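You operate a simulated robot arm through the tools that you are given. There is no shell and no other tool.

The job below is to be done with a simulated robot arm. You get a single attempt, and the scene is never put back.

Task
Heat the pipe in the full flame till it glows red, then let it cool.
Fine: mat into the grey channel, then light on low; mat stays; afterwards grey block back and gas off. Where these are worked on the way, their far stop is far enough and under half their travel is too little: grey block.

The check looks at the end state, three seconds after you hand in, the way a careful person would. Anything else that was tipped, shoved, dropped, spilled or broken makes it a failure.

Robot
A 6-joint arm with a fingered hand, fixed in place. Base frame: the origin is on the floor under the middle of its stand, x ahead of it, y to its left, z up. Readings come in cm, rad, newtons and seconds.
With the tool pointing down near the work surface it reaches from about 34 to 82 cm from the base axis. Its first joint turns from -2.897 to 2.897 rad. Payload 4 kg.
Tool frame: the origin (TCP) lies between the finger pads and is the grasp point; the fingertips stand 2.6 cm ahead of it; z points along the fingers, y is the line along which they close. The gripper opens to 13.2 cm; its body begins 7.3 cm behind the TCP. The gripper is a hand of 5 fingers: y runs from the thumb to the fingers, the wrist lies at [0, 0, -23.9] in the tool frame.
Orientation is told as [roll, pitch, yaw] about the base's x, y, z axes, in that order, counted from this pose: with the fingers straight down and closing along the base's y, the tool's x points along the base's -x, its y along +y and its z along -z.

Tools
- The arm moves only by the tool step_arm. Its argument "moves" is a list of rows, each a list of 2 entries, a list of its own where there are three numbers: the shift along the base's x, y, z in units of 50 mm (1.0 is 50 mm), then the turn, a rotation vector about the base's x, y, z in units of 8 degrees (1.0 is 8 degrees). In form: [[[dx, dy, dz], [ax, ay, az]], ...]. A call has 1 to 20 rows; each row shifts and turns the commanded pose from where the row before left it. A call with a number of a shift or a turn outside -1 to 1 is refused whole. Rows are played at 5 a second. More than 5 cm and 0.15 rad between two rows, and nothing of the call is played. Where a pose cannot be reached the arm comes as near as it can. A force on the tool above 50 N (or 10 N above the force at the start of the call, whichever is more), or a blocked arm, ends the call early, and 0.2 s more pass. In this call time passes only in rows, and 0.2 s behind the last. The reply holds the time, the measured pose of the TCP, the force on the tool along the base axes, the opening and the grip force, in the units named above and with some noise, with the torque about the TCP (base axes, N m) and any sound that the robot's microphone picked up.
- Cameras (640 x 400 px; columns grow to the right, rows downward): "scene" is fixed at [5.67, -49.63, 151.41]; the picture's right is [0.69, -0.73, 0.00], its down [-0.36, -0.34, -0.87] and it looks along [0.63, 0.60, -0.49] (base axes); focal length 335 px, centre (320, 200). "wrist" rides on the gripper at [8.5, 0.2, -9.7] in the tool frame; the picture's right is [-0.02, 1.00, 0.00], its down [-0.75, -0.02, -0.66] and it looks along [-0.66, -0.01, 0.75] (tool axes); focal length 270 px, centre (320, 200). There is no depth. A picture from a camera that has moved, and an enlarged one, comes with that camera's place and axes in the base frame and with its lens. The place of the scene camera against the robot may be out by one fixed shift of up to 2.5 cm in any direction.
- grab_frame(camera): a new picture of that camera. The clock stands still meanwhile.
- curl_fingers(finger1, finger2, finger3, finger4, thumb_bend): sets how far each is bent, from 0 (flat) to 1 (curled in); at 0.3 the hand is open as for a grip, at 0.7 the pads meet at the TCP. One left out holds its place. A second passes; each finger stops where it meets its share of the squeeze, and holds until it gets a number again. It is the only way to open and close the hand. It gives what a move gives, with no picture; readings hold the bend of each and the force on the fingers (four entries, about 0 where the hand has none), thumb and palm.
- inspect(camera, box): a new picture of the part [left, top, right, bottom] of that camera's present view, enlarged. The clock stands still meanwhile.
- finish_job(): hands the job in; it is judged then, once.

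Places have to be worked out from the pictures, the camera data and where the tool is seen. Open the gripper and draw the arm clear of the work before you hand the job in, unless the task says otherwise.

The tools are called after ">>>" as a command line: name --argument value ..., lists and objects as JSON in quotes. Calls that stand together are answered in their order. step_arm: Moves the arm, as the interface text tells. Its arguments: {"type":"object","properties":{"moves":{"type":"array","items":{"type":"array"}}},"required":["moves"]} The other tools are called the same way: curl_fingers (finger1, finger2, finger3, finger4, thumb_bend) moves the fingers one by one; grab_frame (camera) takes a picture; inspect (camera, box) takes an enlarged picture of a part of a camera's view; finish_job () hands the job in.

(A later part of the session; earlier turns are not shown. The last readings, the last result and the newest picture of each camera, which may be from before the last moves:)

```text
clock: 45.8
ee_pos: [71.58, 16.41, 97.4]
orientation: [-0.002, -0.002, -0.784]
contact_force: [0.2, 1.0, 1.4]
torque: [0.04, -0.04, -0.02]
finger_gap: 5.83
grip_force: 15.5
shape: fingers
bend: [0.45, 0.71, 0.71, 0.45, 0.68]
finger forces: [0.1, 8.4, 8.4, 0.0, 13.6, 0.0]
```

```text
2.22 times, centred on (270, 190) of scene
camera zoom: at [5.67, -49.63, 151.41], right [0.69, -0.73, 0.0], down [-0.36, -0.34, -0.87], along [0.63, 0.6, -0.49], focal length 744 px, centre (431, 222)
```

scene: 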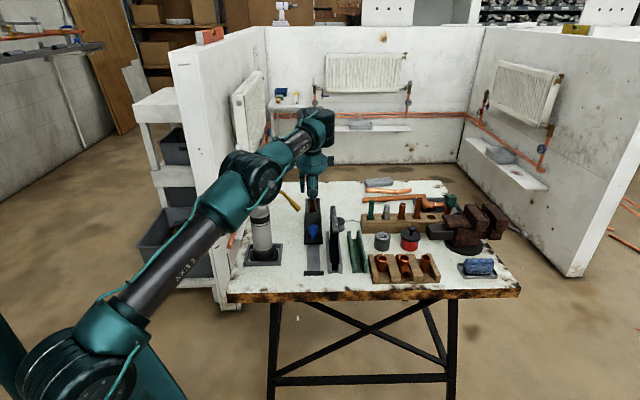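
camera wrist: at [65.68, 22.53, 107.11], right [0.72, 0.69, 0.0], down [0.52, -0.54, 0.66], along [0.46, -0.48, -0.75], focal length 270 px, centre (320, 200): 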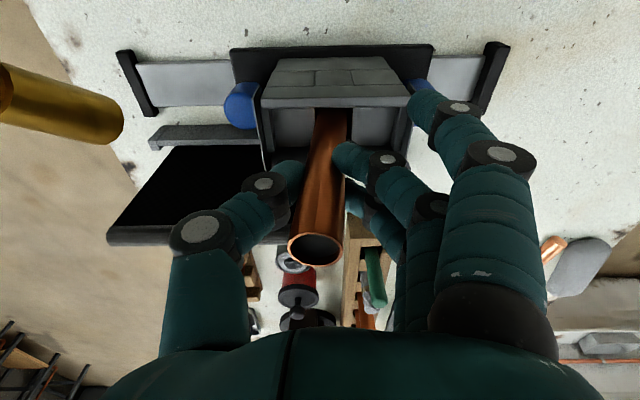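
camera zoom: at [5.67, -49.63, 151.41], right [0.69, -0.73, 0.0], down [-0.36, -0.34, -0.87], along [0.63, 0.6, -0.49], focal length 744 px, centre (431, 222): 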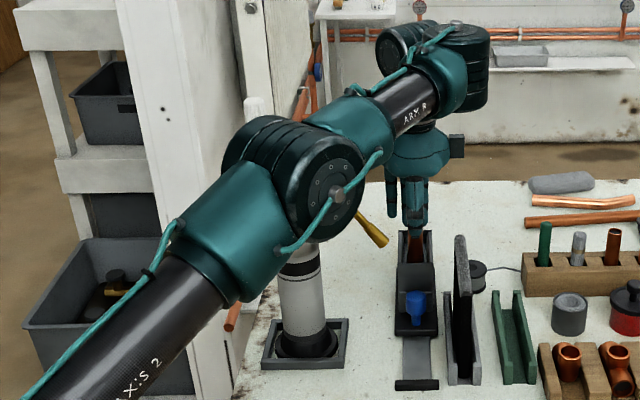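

The block follows well, but the elbow is bending downward next to the torch, so I look closely at the torch before any further move.

>>> inspect --camera "scene" --box '[230, 150, 310, 280]'

>>> inspect --camera "wrist" --box '[0, 0, 200, 200]'

```text
3.08 times, centred on (270, 215) of scene
camera zoom: at [5.67, -49.63, 151.41], right [0.69, -0.73, 0.0], down [-0.36, -0.34, -0.87], along [0.63, 0.6, -0.49], focal length 1030 px, centre (474, 154)
```

zoom: 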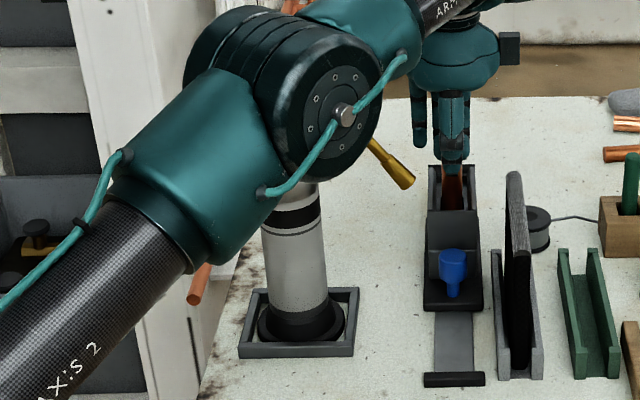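

```text
2.00 times, centred on (100, 100) of wrist
camera zoom: at [65.68, 22.53, 107.11], right [0.72, 0.69, 0.0], down [0.52, -0.54, 0.66], along [0.46, -0.48, -0.75], focal length 541 px, centre (760, 400)
```

zoom: 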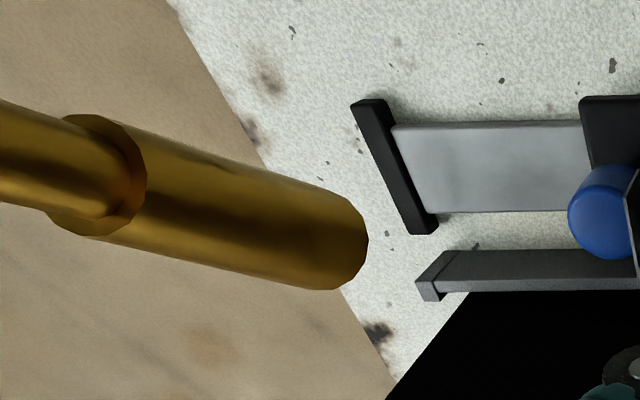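

I repeat an earlier zoom with the very same frame to see if the torch has moved at all.

>>> inspect --camera "scene" --box '[270, 170, 390, 285]'

```text
3.48 times, centred on (330, 228) of scene
camera zoom: at [5.67, -49.63, 151.41], right [0.69, -0.73, 0.0], down [-0.36, -0.34, -0.87], along [0.63, 0.6, -0.49], focal length 1165 px, centre (285, 104)
```

zoom: 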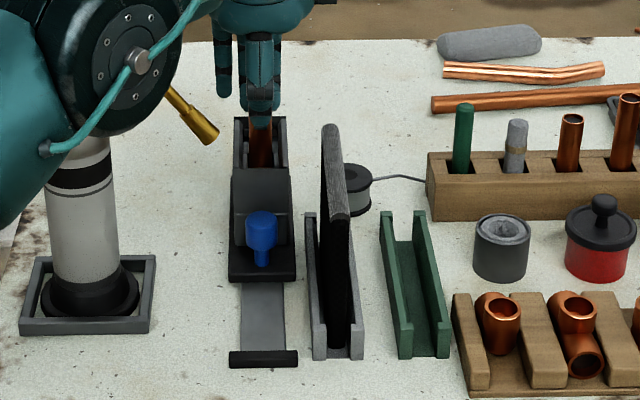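

The torch has not moved, but continuing with the elbow folding down is unsafe. The block is about 4.5 cm along, so I let go of the pipe here, go up, and re-approach with the elbow folding upward.

>>> curl_fingers --finger2 0.45 --finger3 0.45 --thumb_bend 0.45

>>> grab_frame --camera "wrist"

```text
clock: 46.8
ee_pos: [71.54, 16.33, 97.51]
orientation: [-0.003, -0.001, -0.784]
contact_force: [-0.2, 0.7, -0.6]
torque: [0.0, 0.0, 0.04]
finger_gap: 9.04
grip_force: 0.1
shape: fingers
bend: [0.45, 0.45, 0.45, 0.45, 0.45]
finger forces: [0.0, 0.1, 0.1, 0.1, 0.0, 0.1]
```

```text
taken
camera wrist: at [65.68, 22.54, 107.12], right [0.72, 0.69, 0.0], down [0.52, -0.54, 0.66], along [0.46, -0.48, -0.75], focal length 270 px, centre (320, 200)
```

wrist: 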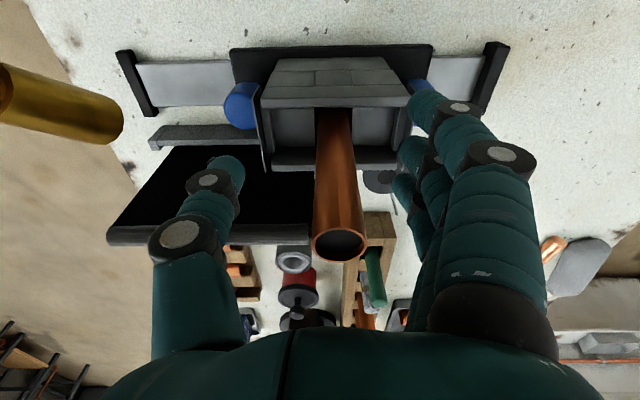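

The pipe stood back upright in its socket. I raise the hand straight up, clear of the pipe.

>>> step_arm --moves '[[[0, 0, 0.4], [0, 0, 0]], [[0, 0, 0.5], [0, 0, 0]], [[0, 0, 0.5], [0, 0, 0]], [[0, -0.2, 0.4], [0, 0, 0]], [[0, -0.5, 0.1], [0, 0, 0]], [[0, -0.6, 0], [0, 0, 0]], [[0, -0.6, 0], [0, 0, 0]], [[0, 0, 0], [0, 0, 0]]]'

>>> grab_frame --camera "scene"

```text
clock: 48.6
ee_pos: [71.42, 6.75, 107.15]
orientation: [-0.002, -0.001, -0.783]
contact_force: [-0.7, 0.1, -0.9]
torque: [-0.01, -0.02, -0.02]
finger_gap: 9.02
grip_force: 0.1
shape: fingers
bend: [0.45, 0.45, 0.45, 0.45, 0.45]
finger forces: [0.0, 0.0, 0.0, 0.1, 0.0, 0.0]
```

```text
taken
```

scene: 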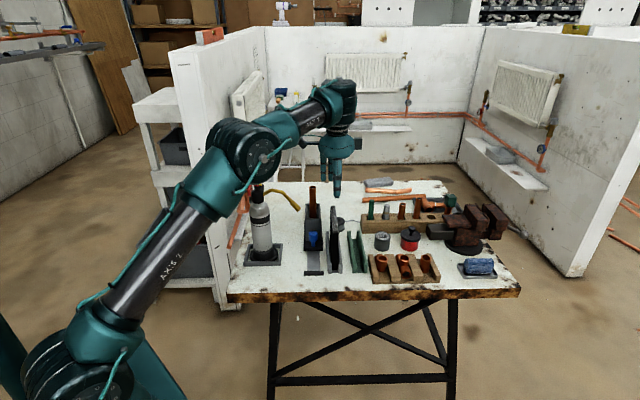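

The arm is nearly stretched here. I draw it back toward the base and watch which way the elbow folds.

>>> step_arm --moves '[[[-0.4, 0, 0.2], [0, 0, 0]], [[-0.4, 0, 0.2], [0, 0, 0]], [[-0.4, 0, 0.2], [0, 0, 0]], [[-0.4, 0, 0.2], [0, 0, 0]], [[-0.4, 0, 0.2], [0, 0, 0]], [[0, 0, 0], [0, 0, 0]]]'

>>> grab_frame --camera "scene"

```text
clock: 50.0
ee_pos: [61.45, 6.84, 112.06]
orientation: [-0.004, 0.0, -0.783]
contact_force: [0.5, -0.6, -0.9]
torque: [0.0, 0.03, -0.02]
finger_gap: 9.01
grip_force: 0.0
shape: fingers
bend: [0.45, 0.45, 0.45, 0.45, 0.45]
finger forces: [0.0, 0.0, 0.0, 0.1, 0.1, 0.0]
```

```text
taken
```

scene: 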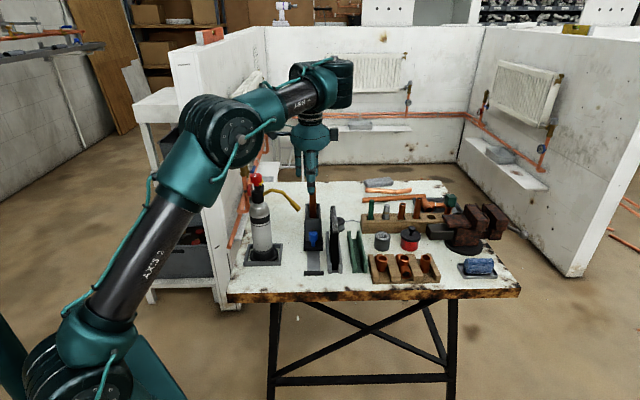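

The elbow is clearly folding upward now. I re-approach the pipe (now near f≈63) staying well inside the reach limit.

>>> step_arm --moves '[[[0.3, 0.3, -0.5], [0, 0, 0]], [[0.4, 0.4, -0.4], [0, 0, 0]], [[0.45, 0.45, -0.3], [0, 0, 0]], [[0.45, 0.45, -0.2], [0, 0, 0]], [[0.45, 0.4, -0.1], [0, 0, 0]], [[0, 0, 0], [0, 0, 0]], [[0, 0, 0], [0, 0, 0]]]'

>>> grab_frame --camera "wrist"

>>> grab_frame --camera "scene"

```text
clock: 51.6
ee_pos: [72.18, 16.85, 105.06]
orientation: [0.0, 0.0, -0.782]
contact_force: [0.2, 0.0, -0.7]
torque: [-0.05, -0.01, 0.0]
finger_gap: 9.02
grip_force: 0.0
shape: fingers
bend: [0.45, 0.45, 0.45, 0.45, 0.45]
finger forces: [0.1, 0.0, 0.0, 0.0, 0.0, 0.1]
out of reach, approached as far as the arm can: row 1
```

```text
taken
camera wrist: at [66.48, 23.0, 114.63], right [0.72, 0.69, 0.0], down [0.52, -0.54, 0.66], along [0.46, -0.48, -0.75], focal length 270 px, centre (320, 200)
```

wrist: 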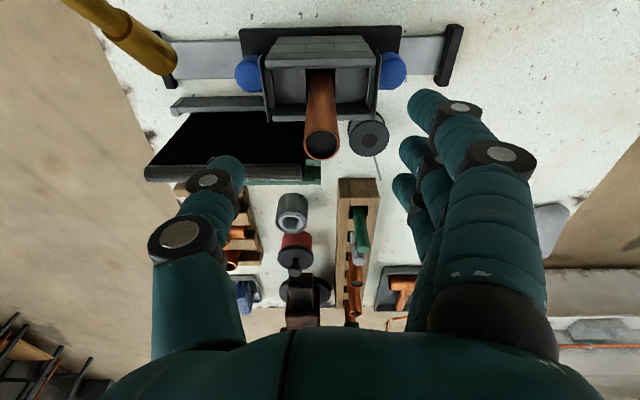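

```text
taken
```

scene: 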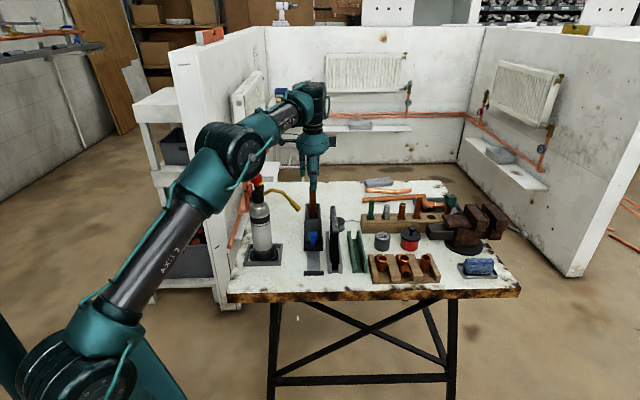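

The pipe mouth lies exactly under the TCP. I descend around it again to z≈97.5.

>>> step_arm --moves '[[[0, 0, -0.3], [0, 0, 0]], [[0, 0, -0.3], [0, 0, 0]], [[0, 0, -0.3], [0, 0, 0]], [[0, 0, -0.3], [0, 0, 0]], [[0, 0, -0.3], [0, 0, 0]], [[0, 0, 0], [0, 0, 0]]]'

>>> grab_frame --camera "wrist"

>>> grab_frame --camera "scene"

```text
clock: 53.0
ee_pos: [72.45, 16.99, 97.31]
orientation: [0.001, -0.003, -0.785]
contact_force: [0.0, 0.2, -0.3]
torque: [0.0, 0.03, 0.02]
finger_gap: 9.04
grip_force: 0.0
shape: fingers
bend: [0.45, 0.45, 0.45, 0.45, 0.45]
finger forces: [0.1, 0.0, 0.1, 0.0, 0.1, 0.1]
```

```text
taken
camera wrist: at [66.5, 23.12, 107.04], right [0.72, 0.69, 0.0], down [0.52, -0.54, 0.66], along [0.46, -0.48, -0.75], focal length 270 px, centre (320, 200)
```

wrist: 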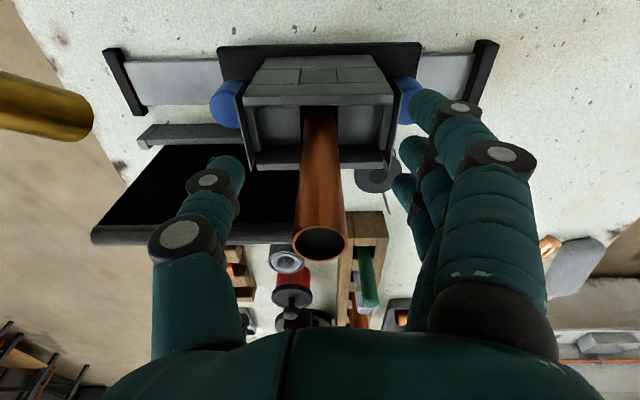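

```text
taken
```

scene: 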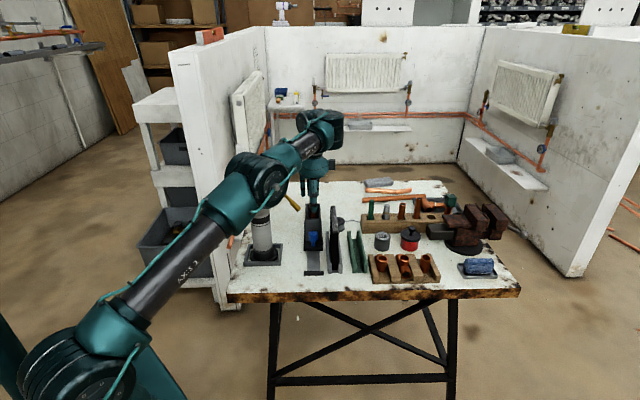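

The hand is in place around the pipe. I check the arm's posture near the torch once more in detail before gripping.

>>> inspect --camera "scene" --box '[190, 100, 350, 280]'

>>> inspect --camera "scene" --box '[0, 80, 360, 400]'

```text
2.22 times, centred on (270, 190) of scene
camera zoom: at [5.67, -49.63, 151.41], right [0.69, -0.73, 0.0], down [-0.36, -0.34, -0.87], along [0.63, 0.6, -0.49], focal length 744 px, centre (431, 222)
```

zoom: 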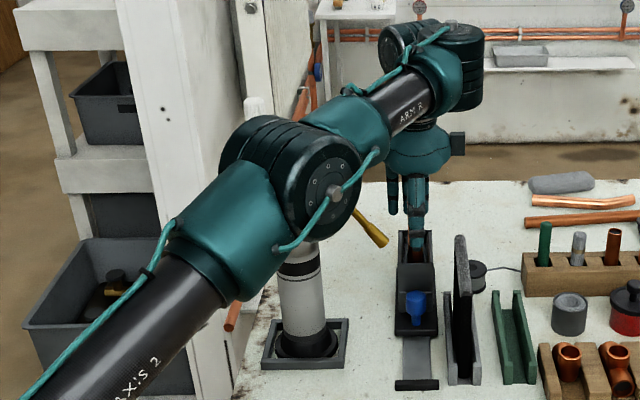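

```text
1.25 times, centred on (180, 240) of scene
camera zoom: at [5.67, -49.63, 151.41], right [0.69, -0.73, 0.0], down [-0.36, -0.34, -0.87], along [0.63, 0.6, -0.49], focal length 419 px, centre (495, 150)
```

zoom: 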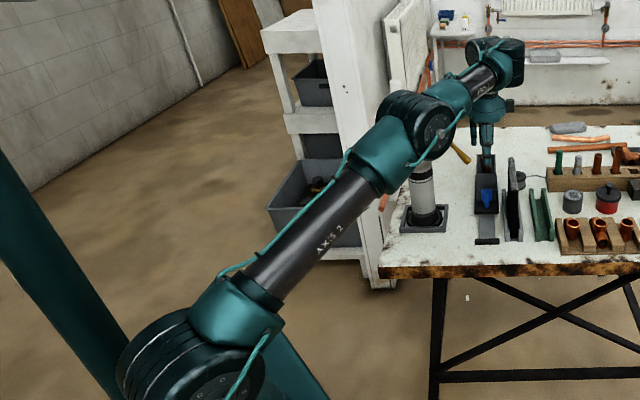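

The elbow stays beside the torch with a few centimetres of side clearance, and that grows as I pull toward the near stop. I grip the pipe again and pull in small portions.

>>> curl_fingers --finger2 0.75 --finger3 0.75 --thumb_bend 0.75

>>> step_arm --moves '[[[-0.08, -0.08, 0], [0, 0, 0]], [[-0.08, -0.08, 0], [0, 0, 0]], [[-0.08, -0.08, 0], [0, 0, 0]], [[-0.08, -0.08, 0], [0, 0, 0]], [[-0.08, -0.08, 0], [0, 0, 0]], [[0, 0, 0], [0, 0, 0]]]'

>>> grab_frame --camera "wrist"

>>> inspect --camera "scene" --box '[190, 100, 350, 280]'

```text
clock: 54.0
ee_pos: [72.33, 16.94, 97.4]
orientation: [0.0, -0.001, -0.782]
contact_force: [-0.4, 0.4, 0.1]
torque: [0.0, 0.01, 0.0]
finger_gap: 5.93
grip_force: 14.6
shape: fingers
bend: [0.45, 0.71, 0.72, 0.45, 0.68]
finger forces: [0.0, 8.6, 6.0, 0.1, 14.8, 0.0]
```

```text
clock: 55.4
ee_pos: [70.56, 14.94, 97.56]
orientation: [-0.004, 0.001, -0.786]
contact_force: [1.1, 1.3, -1.0]
torque: [0.11, -0.11, -0.03]
finger_gap: 6.0
grip_force: 16.0
shape: fingers
bend: [0.45, 0.72, 0.72, 0.45, 0.68]
finger forces: [0.1, 10.4, 6.4, 0.0, 14.8, 0.0]
out of reach, approached as far as the arm can: row 5
```

```text
taken
camera wrist: at [64.76, 21.17, 107.22], right [0.72, 0.69, 0.0], down [0.52, -0.54, 0.66], along [0.45, -0.48, -0.75], focal length 270 px, centre (320, 200)
```

wrist: 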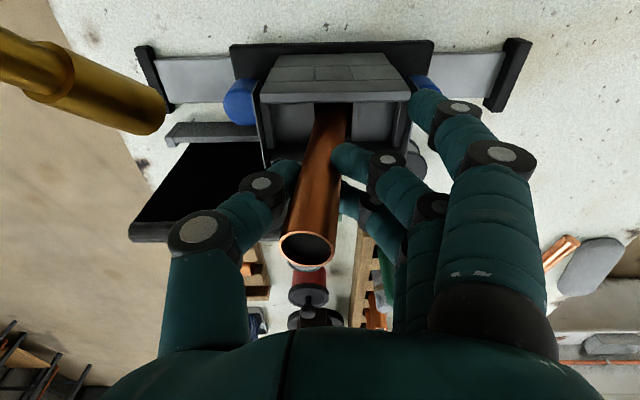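

```text
2.22 times, centred on (270, 190) of scene
camera zoom: at [5.67, -49.63, 151.41], right [0.69, -0.73, 0.0], down [-0.36, -0.34, -0.87], along [0.63, 0.6, -0.49], focal length 744 px, centre (431, 222)
```

zoom: 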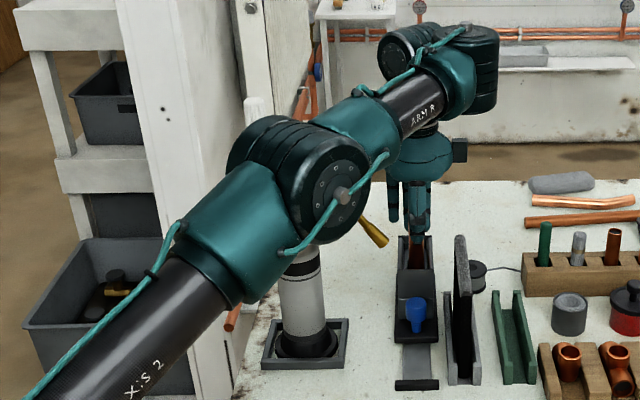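

The arm hits a joint limit in this wrist turn, about half way along. I release the pipe, go up, and switch to the yaw +45° pose that worked well for the mat.

>>> curl_fingers --finger2 0.45 --finger3 0.45 --thumb_bend 0.45

>>> step_arm --moves '[[[0, 0, 0.4], [0, 0, 0]], [[0, 0, 0.5], [0, 0, 0]], [[0, 0, 0.5], [0, 0, 0]], [[-0.1, -0.2, 0.5], [0, 0, 0]], [[-0.4, -0.4, 0.2], [0, 0, 0]], [[-0.4, -0.4, 0.2], [0, 0, 0]], [[0, 0, 0], [0, 0, 0]]]'

>>> grab_frame --camera "scene"

```text
clock: 56.4
ee_pos: [70.52, 15.05, 97.65]
orientation: [-0.003, 0.001, -0.784]
contact_force: [0.0, -1.1, 0.3]
torque: [0.0, 0.01, 0.02]
finger_gap: 8.99
grip_force: 0.1
shape: fingers
bend: [0.45, 0.45, 0.45, 0.45, 0.45]
finger forces: [0.0, 0.0, 0.0, 0.1, 0.1, 0.0]
```

```text
clock: 58.0
ee_pos: [65.93, 10.15, 108.98]
orientation: [-0.003, -0.001, -0.785]
contact_force: [0.1, -0.4, 0.2]
torque: [0.01, 0.01, 0.04]
finger_gap: 9.05
grip_force: 0.0
shape: fingers
bend: [0.45, 0.45, 0.45, 0.45, 0.45]
finger forces: [0.0, 0.0, 0.0, 0.0, 0.0, 0.0]
```

```text
taken
```

scene: 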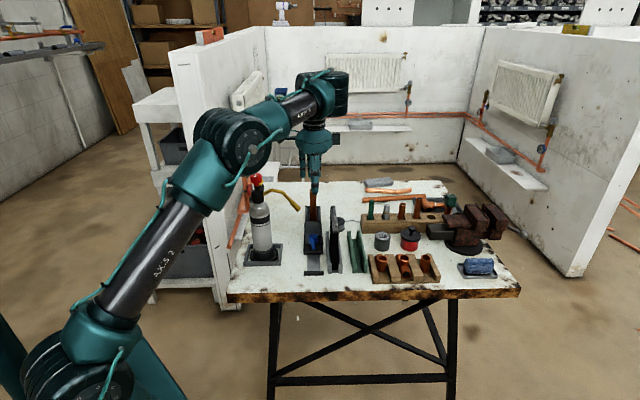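

All is in place. I turn the hand +90° back to yaw 45°, keeping the height.

>>> step_arm --moves '[[[0, 0, 0.1], [0, 0, 0.94]], [[0, 0, 0.1], [0, 0, 0.94]], [[0, 0, 0], [0, 0, 0.94]], [[0, 0, 0], [0, 0, 0.94]], [[0, 0, 0], [0, 0, 0.94]], [[0, 0, 0], [0, 0, 0.94]], [[0, 0, 0], [0, 0, 0.94]], [[0, 0, 0], [0, 0, 0.94]], [[0, 0, 0], [0, 0, 0.94]], [[0, 0, 0], [0, 0, 0.94]], [[0, 0, 0], [0, 0, 0.94]], [[0, 0, 0], [0, 0, 0.91]], [[0, 0, 0], [0, 0, 0]]]'

>>> grab_frame --camera "wrist"

>>> grab_frame --camera "scene"

```text
clock: 60.8
ee_pos: [65.93, 9.97, 110.07]
orientation: [0.0, -0.002, 0.789]
contact_force: [-0.7, -0.4, -0.6]
torque: [0.0, 0.01, -0.01]
finger_gap: 9.04
grip_force: 0.0
shape: fingers
bend: [0.45, 0.45, 0.45, 0.45, 0.45]
finger forces: [0.1, 0.0, 0.0, 0.1, 0.0, 0.1]
```

```text
taken
camera wrist: at [59.91, 4.2, 119.7], right [-0.69, 0.72, 0.0], down [0.54, 0.52, 0.66], along [0.47, 0.46, -0.75], focal length 270 px, centre (320, 200)
```

wrist: 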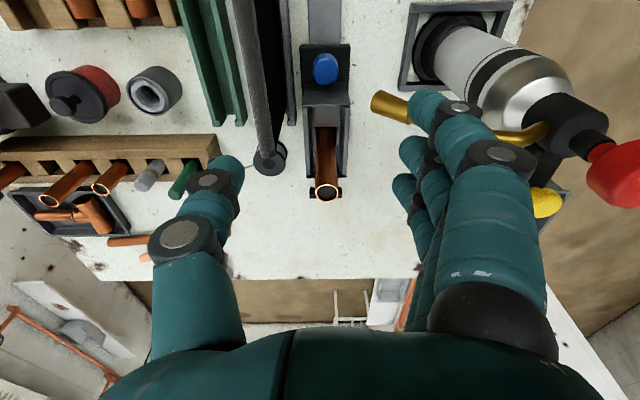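

```text
taken
```

scene: 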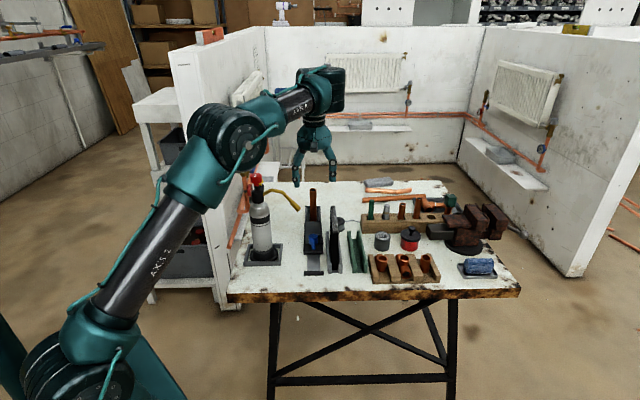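

Yaw 45° is reached normally. The pipe mouth is now at about (71.1, 15.9); I move over it.

>>> step_arm --moves '[[[0.26, 0.3, -0.2], [0, 0, 0]], [[0.26, 0.3, -0.2], [0, 0, 0]], [[0.26, 0.3, -0.2], [0, 0, 0]], [[0.26, 0.29, -0.2], [0, 0, 0]], [[0, 0, 0], [0, 0, 0]]]'

>>> grab_frame --camera "wrist"

>>> grab_frame --camera "scene"

```text
clock: 62.0
ee_pos: [71.28, 16.03, 106.1]
orientation: [-0.003, 0.0, 0.786]
contact_force: [-0.1, -0.5, 1.1]
torque: [0.02, -0.04, 0.01]
finger_gap: 9.04
grip_force: 0.0
shape: fingers
bend: [0.45, 0.45, 0.45, 0.45, 0.45]
finger forces: [0.1, 0.0, 0.0, 0.0, 0.1, 0.1]
```

```text
taken
camera wrist: at [65.26, 10.17, 115.75], right [-0.69, 0.72, 0.0], down [0.54, 0.52, 0.66], along [0.48, 0.46, -0.75], focal length 270 px, centre (320, 200)
```

wrist: 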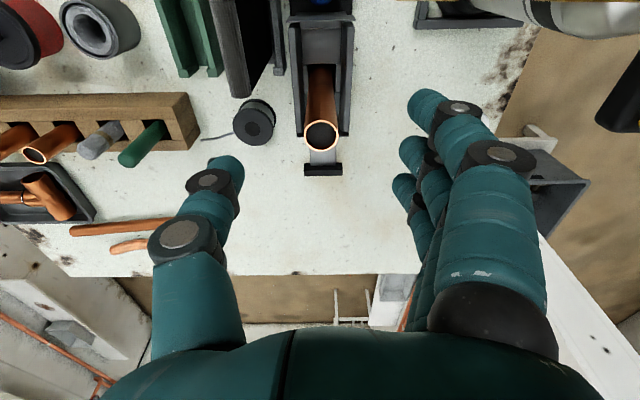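

```text
taken
```

scene: 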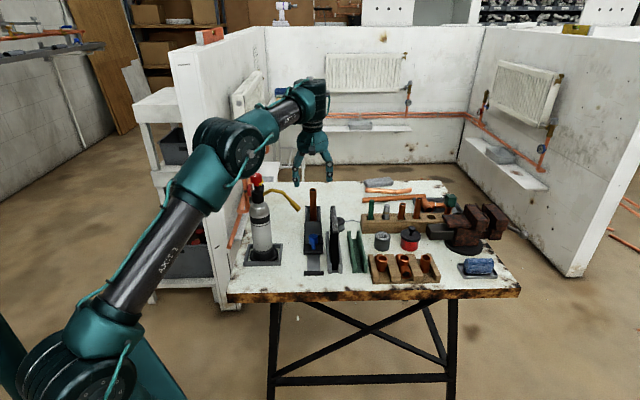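

The TCP is exactly over the pipe. I descend to z≈98.6, gripping nearer its top this time.

>>> step_arm --moves '[[[0, 0, -0.3], [0, 0, 0]], [[0, 0, -0.3], [0, 0, 0]], [[0, 0, -0.3], [0, 0, 0]], [[0, 0, -0.3], [0, 0, 0]], [[0, 0, -0.28], [0, 0, 0]], [[0, 0, 0], [0, 0, 0]]]'

>>> grab_frame --camera "wrist"

>>> inspect --camera "scene" --box '[190, 100, 350, 280]'

```text
clock: 63.4
ee_pos: [71.11, 15.93, 98.71]
orientation: [-0.002, -0.004, 0.786]
contact_force: [0.5, 0.8, -0.6]
torque: [-0.01, 0.01, -0.02]
finger_gap: 8.99
grip_force: 0.1
shape: fingers
bend: [0.45, 0.45, 0.45, 0.45, 0.45]
finger forces: [0.0, 0.0, 0.1, 0.1, 0.1, 0.0]
```

```text
taken
camera wrist: at [65.08, 10.18, 108.21], right [-0.69, 0.72, 0.0], down [0.54, 0.52, 0.66], along [0.48, 0.46, -0.75], focal length 270 px, centre (320, 200)
```

wrist: 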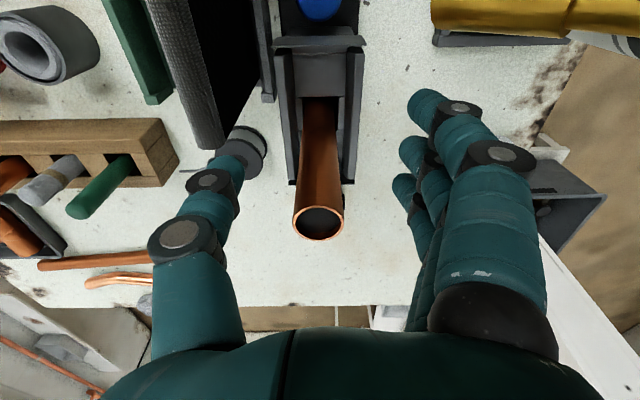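

```text
2.22 times, centred on (270, 190) of scene
camera zoom: at [5.67, -49.63, 151.41], right [0.69, -0.73, 0.0], down [-0.36, -0.34, -0.87], along [0.63, 0.6, -0.49], focal length 744 px, centre (431, 222)
```

zoom: 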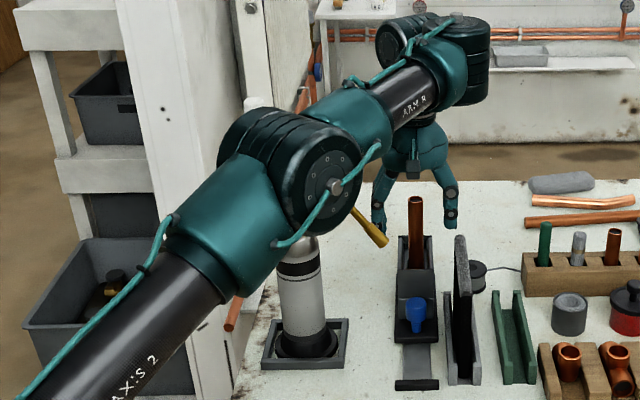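

The fingers straddle the pipe on both sides. I close thumb and middle fingers and pull a first 2 cm.

>>> curl_fingers --finger2 0.75 --finger3 0.75 --thumb_bend 0.75

>>> step_arm --moves '[[[-0.07, -0.07, 0], [0, 0, 0]], [[-0.07, -0.07, 0], [0, 0, 0]], [[-0.07, -0.07, 0], [0, 0, 0]], [[-0.07, -0.07, 0], [0, 0, 0]], [[0, 0, 0], [0, 0, 0]]]'

>>> grab_frame --camera "wrist"

>>> inspect --camera "scene" --box '[190, 100, 350, 280]'

```text
clock: 64.4
ee_pos: [71.24, 16.02, 98.63]
orientation: [-0.001, -0.003, 0.787]
contact_force: [-0.1, 0.0, -0.1]
torque: [-0.01, -0.04, -0.04]
finger_gap: 5.97
grip_force: 15.5
shape: fingers
bend: [0.45, 0.71, 0.71, 0.45, 0.68]
finger forces: [0.0, 8.1, 7.3, 0.0, 15.1, 0.1]
```

```text
clock: 65.6
ee_pos: [70.22, 14.7, 98.79]
orientation: [0.002, 0.001, 0.786]
contact_force: [0.7, 0.5, -1.0]
torque: [0.1, -0.09, -0.02]
finger_gap: 5.97
grip_force: 15.8
shape: fingers
bend: [0.45, 0.71, 0.72, 0.45, 0.68]
finger forces: [0.1, 7.2, 9.5, 0.0, 15.1, 0.0]
out of reach, approached as far as the arm can: row 4
```

```text
taken
camera wrist: at [64.05, 8.8, 108.48], right [-0.69, 0.72, 0.0], down [0.54, 0.52, 0.66], along [0.47, 0.46, -0.75], focal length 270 px, centre (320, 200)
```

wrist: 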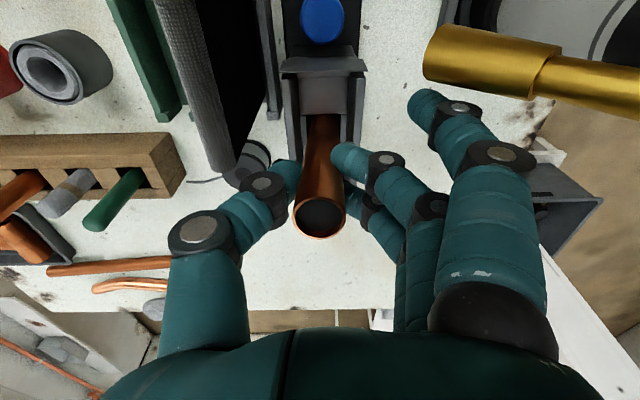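

```text
2.22 times, centred on (270, 190) of scene
camera zoom: at [5.67, -49.63, 151.41], right [0.69, -0.73, 0.0], down [-0.36, -0.34, -0.87], along [0.63, 0.6, -0.49], focal length 744 px, centre (431, 222)
```

zoom: 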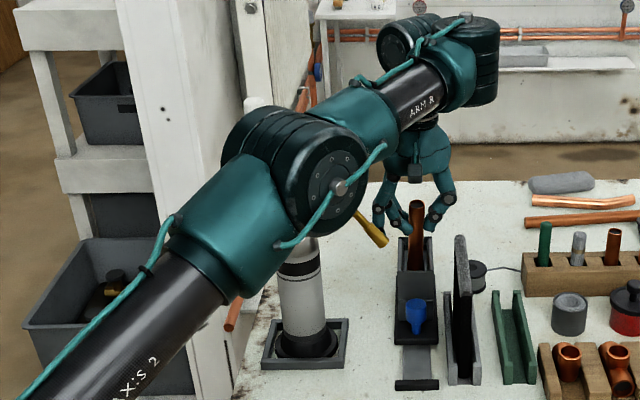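

I am again at the limit of an arm posture with the elbow folded down, caused by coming down from full stretch. I release, rise and draw back so the elbow folds up, then come back in low from nearer the base.

>>> curl_fingers --finger2 0.45 --finger3 0.45 --thumb_bend 0.45

>>> step_arm --moves '[[[0, 0, 0.4], [0, 0, 0]], [[0, 0, 0.5], [0, 0, 0]], [[0, 0, 0.5], [0, 0, 0]], [[-0.2, -0.2, 0.4], [0, 0, 0]], [[-0.45, -0.45, 0.1], [0, 0, 0]], [[-0.45, -0.45, 0], [0, 0, 0]], [[-0.45, -0.3, 0], [0, 0, 0]], [[-0.3, 0, 0], [0, 0, 0]], [[0, 0, 0], [0, 0, 0]]]'

>>> grab_frame --camera "scene"

>>> grab_frame --camera "wrist"

```text
clock: 66.6
ee_pos: [70.09, 14.57, 98.84]
orientation: [0.001, 0.002, 0.786]
contact_force: [0.2, -0.7, -0.2]
torque: [0.03, 0.0, 0.02]
finger_gap: 9.0
grip_force: 0.0
shape: fingers
bend: [0.45, 0.45, 0.45, 0.45, 0.45]
finger forces: [0.0, 0.0, 0.0, 0.0, 0.1, 0.0]
```

```text
clock: 68.6
ee_pos: [63.12, 7.97, 110.43]
orientation: [0.003, 0.0, 0.787]
contact_force: [0.0, -0.3, 0.4]
torque: [-0.03, 0.04, 0.03]
finger_gap: 9.03
grip_force: 0.2
shape: fingers
bend: [0.45, 0.45, 0.45, 0.45, 0.45]
finger forces: [0.0, 0.0, 0.0, 0.0, 0.1, 0.1]
out of reach, approached as far as the arm can: row 7, 8
```

```text
taken
```

scene: 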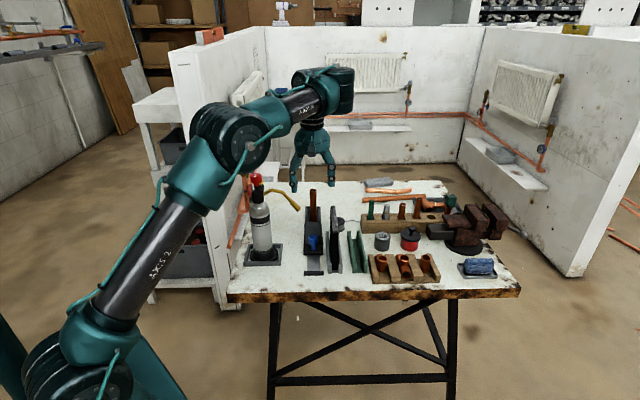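

```text
taken
camera wrist: at [57.07, 2.14, 119.99], right [-0.69, 0.72, 0.0], down [0.54, 0.52, 0.66], along [0.47, 0.46, -0.75], focal length 270 px, centre (320, 200)
```

wrist: 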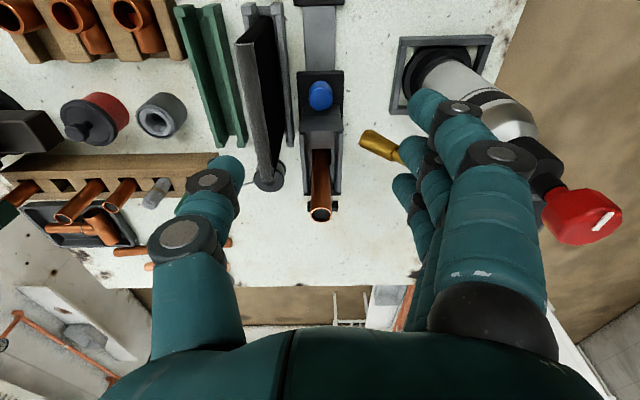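

The posture limit began after my first 135° turn, so the wrist probably flipped over there. I turn the hand to about −75° at a safe height to make it flip back, watching for the report.

>>> step_arm --moves '[[[0, 0, 0.2], [0, 0, -0.94]], [[0, 0, 0.2], [0, 0, -0.94]], [[0, 0, 0.2], [0, 0, -0.94]], [[0, 0, 0.2], [0, 0, -0.94]], [[0, 0, 0], [0, 0, -0.94]], [[0, 0, 0], [0, 0, -0.94]], [[0, 0, 0], [0, 0, -0.94]], [[0, 0, 0], [0, 0, -0.94]], [[0, 0, 0], [0, 0, -0.94]], [[0, 0, 0], [0, 0, -0.94]], [[0, 0, 0], [0, 0, -0.94]], [[0, 0, 0], [0, 0, -0.94]], [[0, 0, 0], [0, 0, -0.94]], [[0, 0, 0], [0, 0, -0.94]], [[0, 0, 0], [0, 0, -0.94]], [[0, 0, 0], [0, 0, -0.94]], [[0, 0, 0], [0, 0, 0]]]'

>>> grab_frame --camera "scene"

```text
clock: 72.2
ee_pos: [63.13, 7.9, 114.26]
orientation: [-0.001, -0.002, -1.314]
contact_force: [-0.5, -0.4, 0.2]
torque: [0.02, 0.02, 0.03]
finger_gap: 9.0
grip_force: 0.0
shape: fingers
bend: [0.45, 0.45, 0.45, 0.45, 0.45]
finger forces: [0.0, 0.0, 0.0, 0.0, 0.0, 0.1]
```

```text
taken
```

scene: 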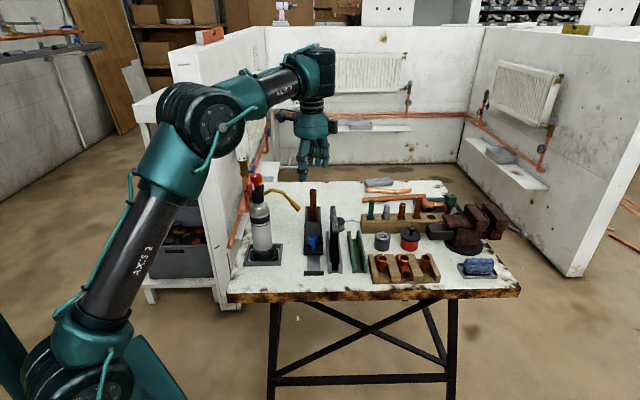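

No flip yet. I keep turning the same way, since the opposite joint limit should bring the wrist back to its original posture.

>>> step_arm --moves '[[[0, 0, 0], [0, 0, -0.94]], [[0, 0, 0], [0, 0, -0.94]], [[0, 0, 0], [0, 0, -0.94]], [[0, 0, 0], [0, 0, -0.94]], [[0, 0, 0], [0, 0, -0.94]], [[0, 0, 0], [0, 0, -0.94]], [[0, 0, 0], [0, 0, -0.94]], [[0, 0, 0], [0, 0, 0]]]'

```text
clock: 74.0
ee_pos: [62.99, 8.0, 114.33]
orientation: [-0.002, -0.001, -2.235]
contact_force: [-0.6, -0.3, 0.2]
torque: [-0.03, -0.01, -0.04]
finger_gap: 9.01
grip_force: 0.0
shape: fingers
bend: [0.45, 0.45, 0.45, 0.45, 0.45]
finger forces: [0.1, 0.0, 0.0, 0.1, 0.1, 0.1]
```

No limit met. I rise and draw back toward the starting pose while turning back to yaw 0, to recover the arm's original posture.

>>> step_arm --moves '[[[0, 0, 0.8], [0, 0, 0.94]], [[0, 0, 0.8], [0, 0, 0.94]], [[-0.2, 0, 0.7], [0, 0, 0.94]], [[-0.3, 0, 0.6], [0, 0, 0.94]], [[-0.3, -0.1, 0.3], [0, 0, 0.94]], [[-0.3, -0.1, 0.2], [0, 0, 0.94]], [[-0.3, -0.1, 0], [0, 0, 0.94]], [[-0.3, -0.1, 0], [0, 0, 0.94]], [[-0.3, -0.1, 0], [0, 0, 0.94]], [[-0.3, -0.1, 0], [0, 0, 0.94]], [[-0.3, -0.1, 0], [0, 0, 0.94]], [[-0.3, -0.1, 0], [0, 0, 0.94]], [[-0.3, -0.1, 0], [0, 0, 0.94]], [[-0.3, -0.1, 0], [0, 0, 0.94]], [[-0.3, -0.1, 0], [0, 0, 0.94]], [[-0.3, -0.1, 0], [0, 0, 0.94]], [[-0.3, 0, 0], [0, 0, 0.94]], [[0, 0, 0], [0, 0, 0]]]'

>>> grab_frame --camera "scene"

```text
clock: 77.8
ee_pos: [41.04, 1.97, 131.41]
orientation: [0.0, -0.002, 0.003]
contact_force: [0.6, -0.7, -0.9]
torque: [-0.01, 0.01, 0.01]
finger_gap: 9.03
grip_force: 0.0
shape: fingers
bend: [0.45, 0.45, 0.45, 0.45, 0.45]
finger forces: [0.0, 0.0, 0.0, 0.0, 0.0, 0.0]
```

```text
taken
```

scene: 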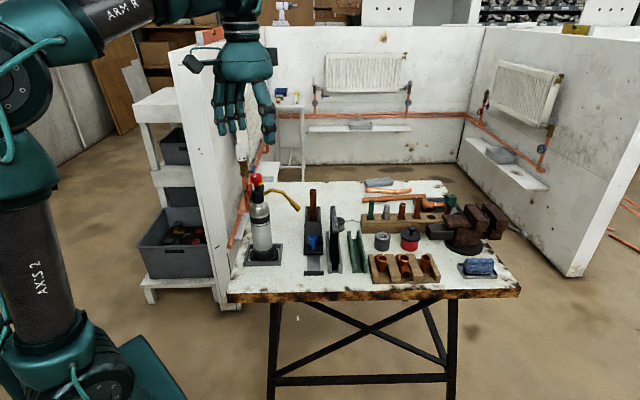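

The arm is back in its starting posture without any complaint. I turn to yaw 45° and fly in diagonally to above the pipe, just as I did for the mat.

>>> step_arm --moves '[[[0.17, -0.03, -0.45], [0, 0, 0.94]], [[0.17, -0.03, -0.45], [0, 0, 0.94]], [[0.17, -0.03, -0.45], [0, 0, 0.94]], [[0.17, -0.03, -0.45], [0, 0, 0.94]], [[0.17, -0.03, -0.45], [0, 0, 0.94]], [[0.17, -0.03, -0.45], [0, 0, 0.93]], [[0.709, 0.42, -0.329], [0, 0, 0]], [[0.709, 0.42, -0.329], [0, 0, 0]], [[0.709, 0.42, -0.329], [0, 0, 0]], [[0.709, 0.42, -0.329], [0, 0, 0]], [[0.709, 0.42, -0.329], [0, 0, 0]], [[0.709, 0.42, -0.329], [0, 0, 0]], [[0.65, 0.42, -0.329], [0, 0, 0]], [[0, 0, 0], [0, 0, 0]], [[0, 0, 0], [0, 0, 0]]]'

>>> grab_frame --camera "scene"

>>> grab_frame --camera "wrist"

```text
clock: 81.0
ee_pos: [70.69, 15.79, 106.42]
orientation: [0.0, -0.002, 0.785]
contact_force: [0.2, -0.6, -0.4]
torque: [0.0, 0.0, -0.01]
finger_gap: 9.07
grip_force: 0.1
shape: fingers
bend: [0.45, 0.45, 0.45, 0.45, 0.45]
finger forces: [0.0, 0.0, 0.1, 0.0, 0.0, 0.0]
```

```text
taken
```

scene: 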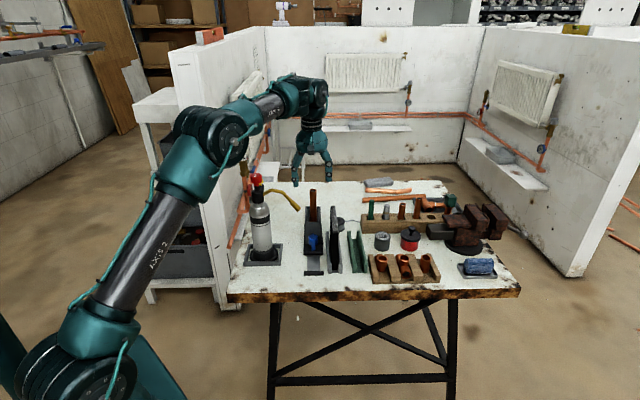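

```text
taken
camera wrist: at [64.61, 9.9, 116.08], right [-0.69, 0.72, 0.0], down [0.54, 0.52, 0.66], along [0.48, 0.46, -0.75], focal length 270 px, centre (320, 200)
```

wrist: 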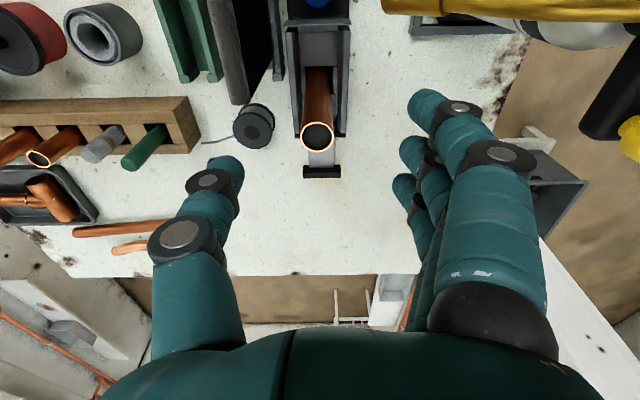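

Now the elbow is clearly folded upward. The pipe is centred below; I descend to z≈98.6.

>>> step_arm --moves '[[[0.02, 0, -0.3], [0, 0, 0]], [[0.02, 0, -0.3], [0, 0, 0]], [[0, 0, -0.3], [0, 0, 0]], [[0, 0, -0.3], [0, 0, 0]], [[0, 0, -0.36], [0, 0, 0]], [[0, 0, 0], [0, 0, 0]]]'

>>> grab_frame --camera "scene"

>>> grab_frame --camera "wrist"

```text
clock: 82.4
ee_pos: [70.89, 15.61, 98.55]
orientation: [-0.001, -0.002, 0.785]
contact_force: [0.6, -0.4, -0.3]
torque: [0.03, 0.03, 0.01]
finger_gap: 9.05
grip_force: 0.0
shape: fingers
bend: [0.45, 0.45, 0.45, 0.45, 0.45]
finger forces: [0.0, 0.1, 0.0, 0.0, 0.0, 0.0]
```

```text
taken
```

scene: 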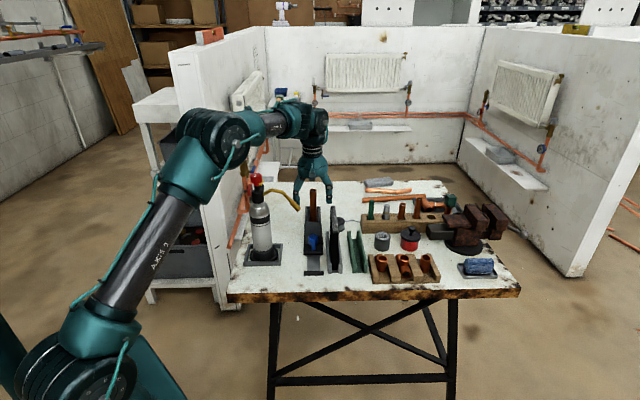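

```text
taken
camera wrist: at [64.75, 9.81, 108.28], right [-0.69, 0.72, 0.0], down [0.54, 0.52, 0.66], along [0.48, 0.46, -0.75], focal length 270 px, centre (320, 200)
```

wrist: 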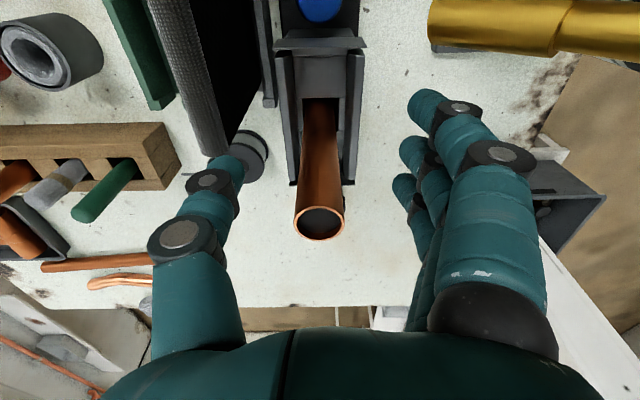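

The elbow stays high and the torch is fully clear. I grip the pipe and pull 2.8 cm.

>>> curl_fingers --finger2 0.75 --finger3 0.75 --thumb_bend 0.75

>>> step_arm --moves '[[[-0.08, -0.08, 0], [0, 0, 0]], [[-0.08, -0.08, 0], [0, 0, 0]], [[-0.08, -0.08, 0], [0, 0, 0]], [[-0.08, -0.08, 0], [0, 0, 0]], [[-0.08, -0.08, 0], [0, 0, 0]], [[0, 0, 0], [0, 0, 0]]]'

>>> grab_frame --camera "wrist"

>>> inspect --camera "scene" --box '[240, 150, 380, 280]'

```text
clock: 83.4
ee_pos: [70.86, 15.76, 98.73]
orientation: [-0.002, -0.003, 0.786]
contact_force: [0.2, 0.3, 0.8]
torque: [-0.02, -0.05, 0.02]
finger_gap: 5.98
grip_force: 15.4
shape: fingers
bend: [0.45, 0.71, 0.71, 0.45, 0.68]
finger forces: [0.0, 7.6, 7.6, 0.0, 15.3, 0.1]
```

```text
clock: 84.8
ee_pos: [68.91, 13.63, 98.71]
orientation: [-0.002, -0.001, 0.786]
contact_force: [1.2, 1.3, 0.4]
torque: [0.05, -0.11, -0.05]
finger_gap: 5.97
grip_force: 16.4
shape: fingers
bend: [0.45, 0.71, 0.72, 0.45, 0.68]
finger forces: [0.9, 7.3, 9.5, 0.1, 15.4, 0.1]
```

```text
taken
camera wrist: at [62.78, 7.83, 108.27], right [-0.69, 0.72, 0.0], down [0.54, 0.52, 0.66], along [0.48, 0.46, -0.75], focal length 270 px, centre (320, 200)
```

wrist: 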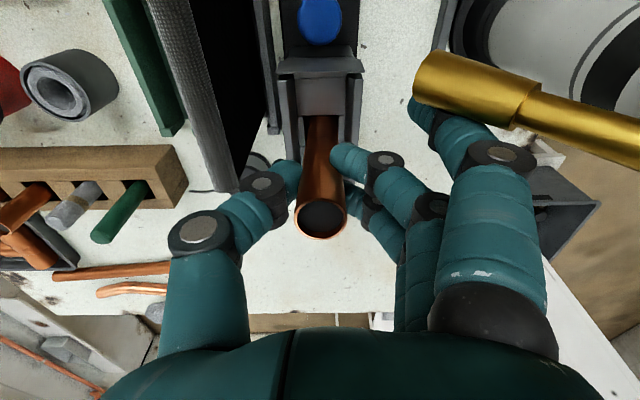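

```text
3.08 times, centred on (310, 215) of scene
camera zoom: at [5.67, -49.63, 151.41], right [0.69, -0.73, 0.0], down [-0.36, -0.34, -0.87], along [0.63, 0.6, -0.49], focal length 1030 px, centre (351, 154)
```

zoom: 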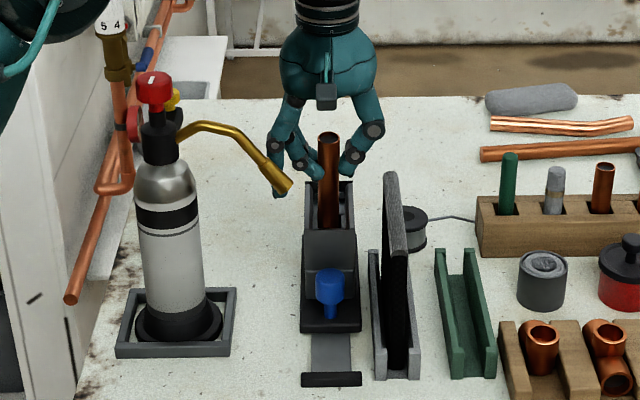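

Finger 1, standing open on the near side, has just touched the nozzle (0.9 N). I back off 1 cm at once and then curl that finger in so it passes clear.

>>> step_arm --moves '[[[0.07, 0.07, 0], [0, 0, 0]], [[0.07, 0.07, 0], [0, 0, 0]], [[0.07, 0.07, 0], [0, 0, 0]], [[0, 0, 0], [0, 0, 0]]]'

>>> inspect --camera "scene" --box '[270, 170, 390, 285]'

>>> inspect --camera "scene" --box '[230, 165, 310, 215]'

```text
clock: 85.8
ee_pos: [69.93, 14.64, 98.51]
orientation: [-0.001, -0.002, 0.785]
contact_force: [-0.3, -0.3, -0.3]
torque: [-0.07, 0.04, -0.03]
finger_gap: 5.99
grip_force: 15.8
shape: fingers
bend: [0.45, 0.72, 0.72, 0.45, 0.68]
finger forces: [0.0, 9.0, 7.4, 0.0, 15.4, 0.0]
```

```text
3.48 times, centred on (330, 228) of scene
camera zoom: at [5.67, -49.63, 151.41], right [0.69, -0.73, 0.0], down [-0.36, -0.34, -0.87], along [0.63, 0.6, -0.49], focal length 1165 px, centre (285, 104)
```

zoom: 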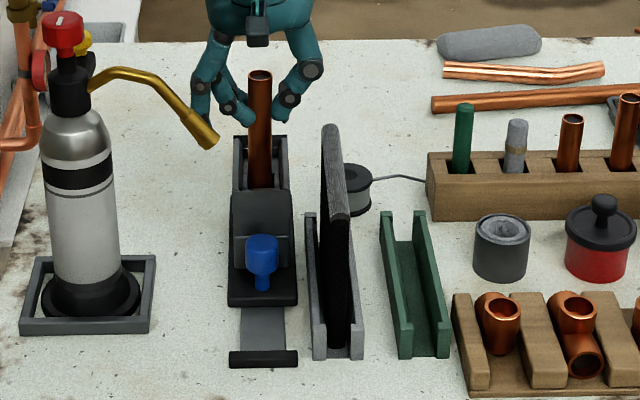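

```text
8.00 times, centred on (270, 190) of scene
camera zoom: at [5.67, -49.63, 151.41], right [0.69, -0.73, 0.0], down [-0.36, -0.34, -0.87], along [0.63, 0.6, -0.49], focal length 2679 px, centre (720, 280)
```

zoom: 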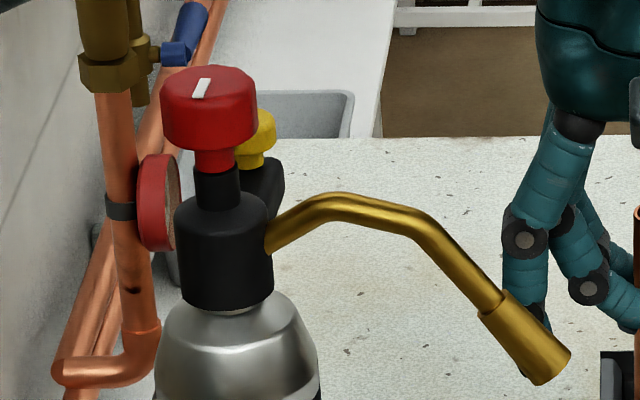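

The torch turned only about 3° on its base; it stands upright in its tray. I curl finger 1 inward so that it will pass clear of the nozzle, and check the view.

>>> curl_fingers --finger1 0.72

>>> grab_frame --camera "wrist"

>>> inspect --camera "scene" --box '[270, 170, 370, 240]'

```text
clock: 86.8
ee_pos: [69.89, 14.61, 98.61]
orientation: [-0.001, -0.003, 0.787]
contact_force: [0.2, -0.1, -0.1]
torque: [-0.08, 0.01, -0.05]
finger_gap: 2.58
grip_force: 15.9
shape: fingers
bend: [0.72, 0.72, 0.72, 0.45, 0.68]
finger forces: [0.0, 9.0, 7.4, 0.1, 15.4, 0.0]
```

```text
taken
camera wrist: at [63.83, 8.9, 108.24], right [-0.69, 0.72, 0.0], down [0.54, 0.52, 0.66], along [0.48, 0.46, -0.75], focal length 270 px, centre (320, 200)
```

wrist: 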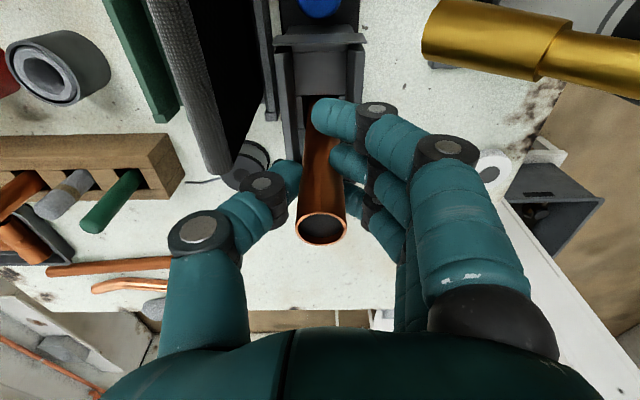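

```text
5.71 times, centred on (320, 205) of scene
camera zoom: at [5.67, -49.63, 151.41], right [0.69, -0.73, 0.0], down [-0.36, -0.34, -0.87], along [0.63, 0.6, -0.49], focal length 1914 px, centre (320, 171)
```

zoom: 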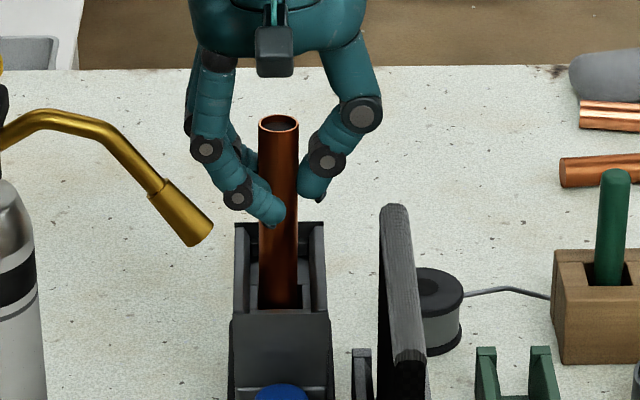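

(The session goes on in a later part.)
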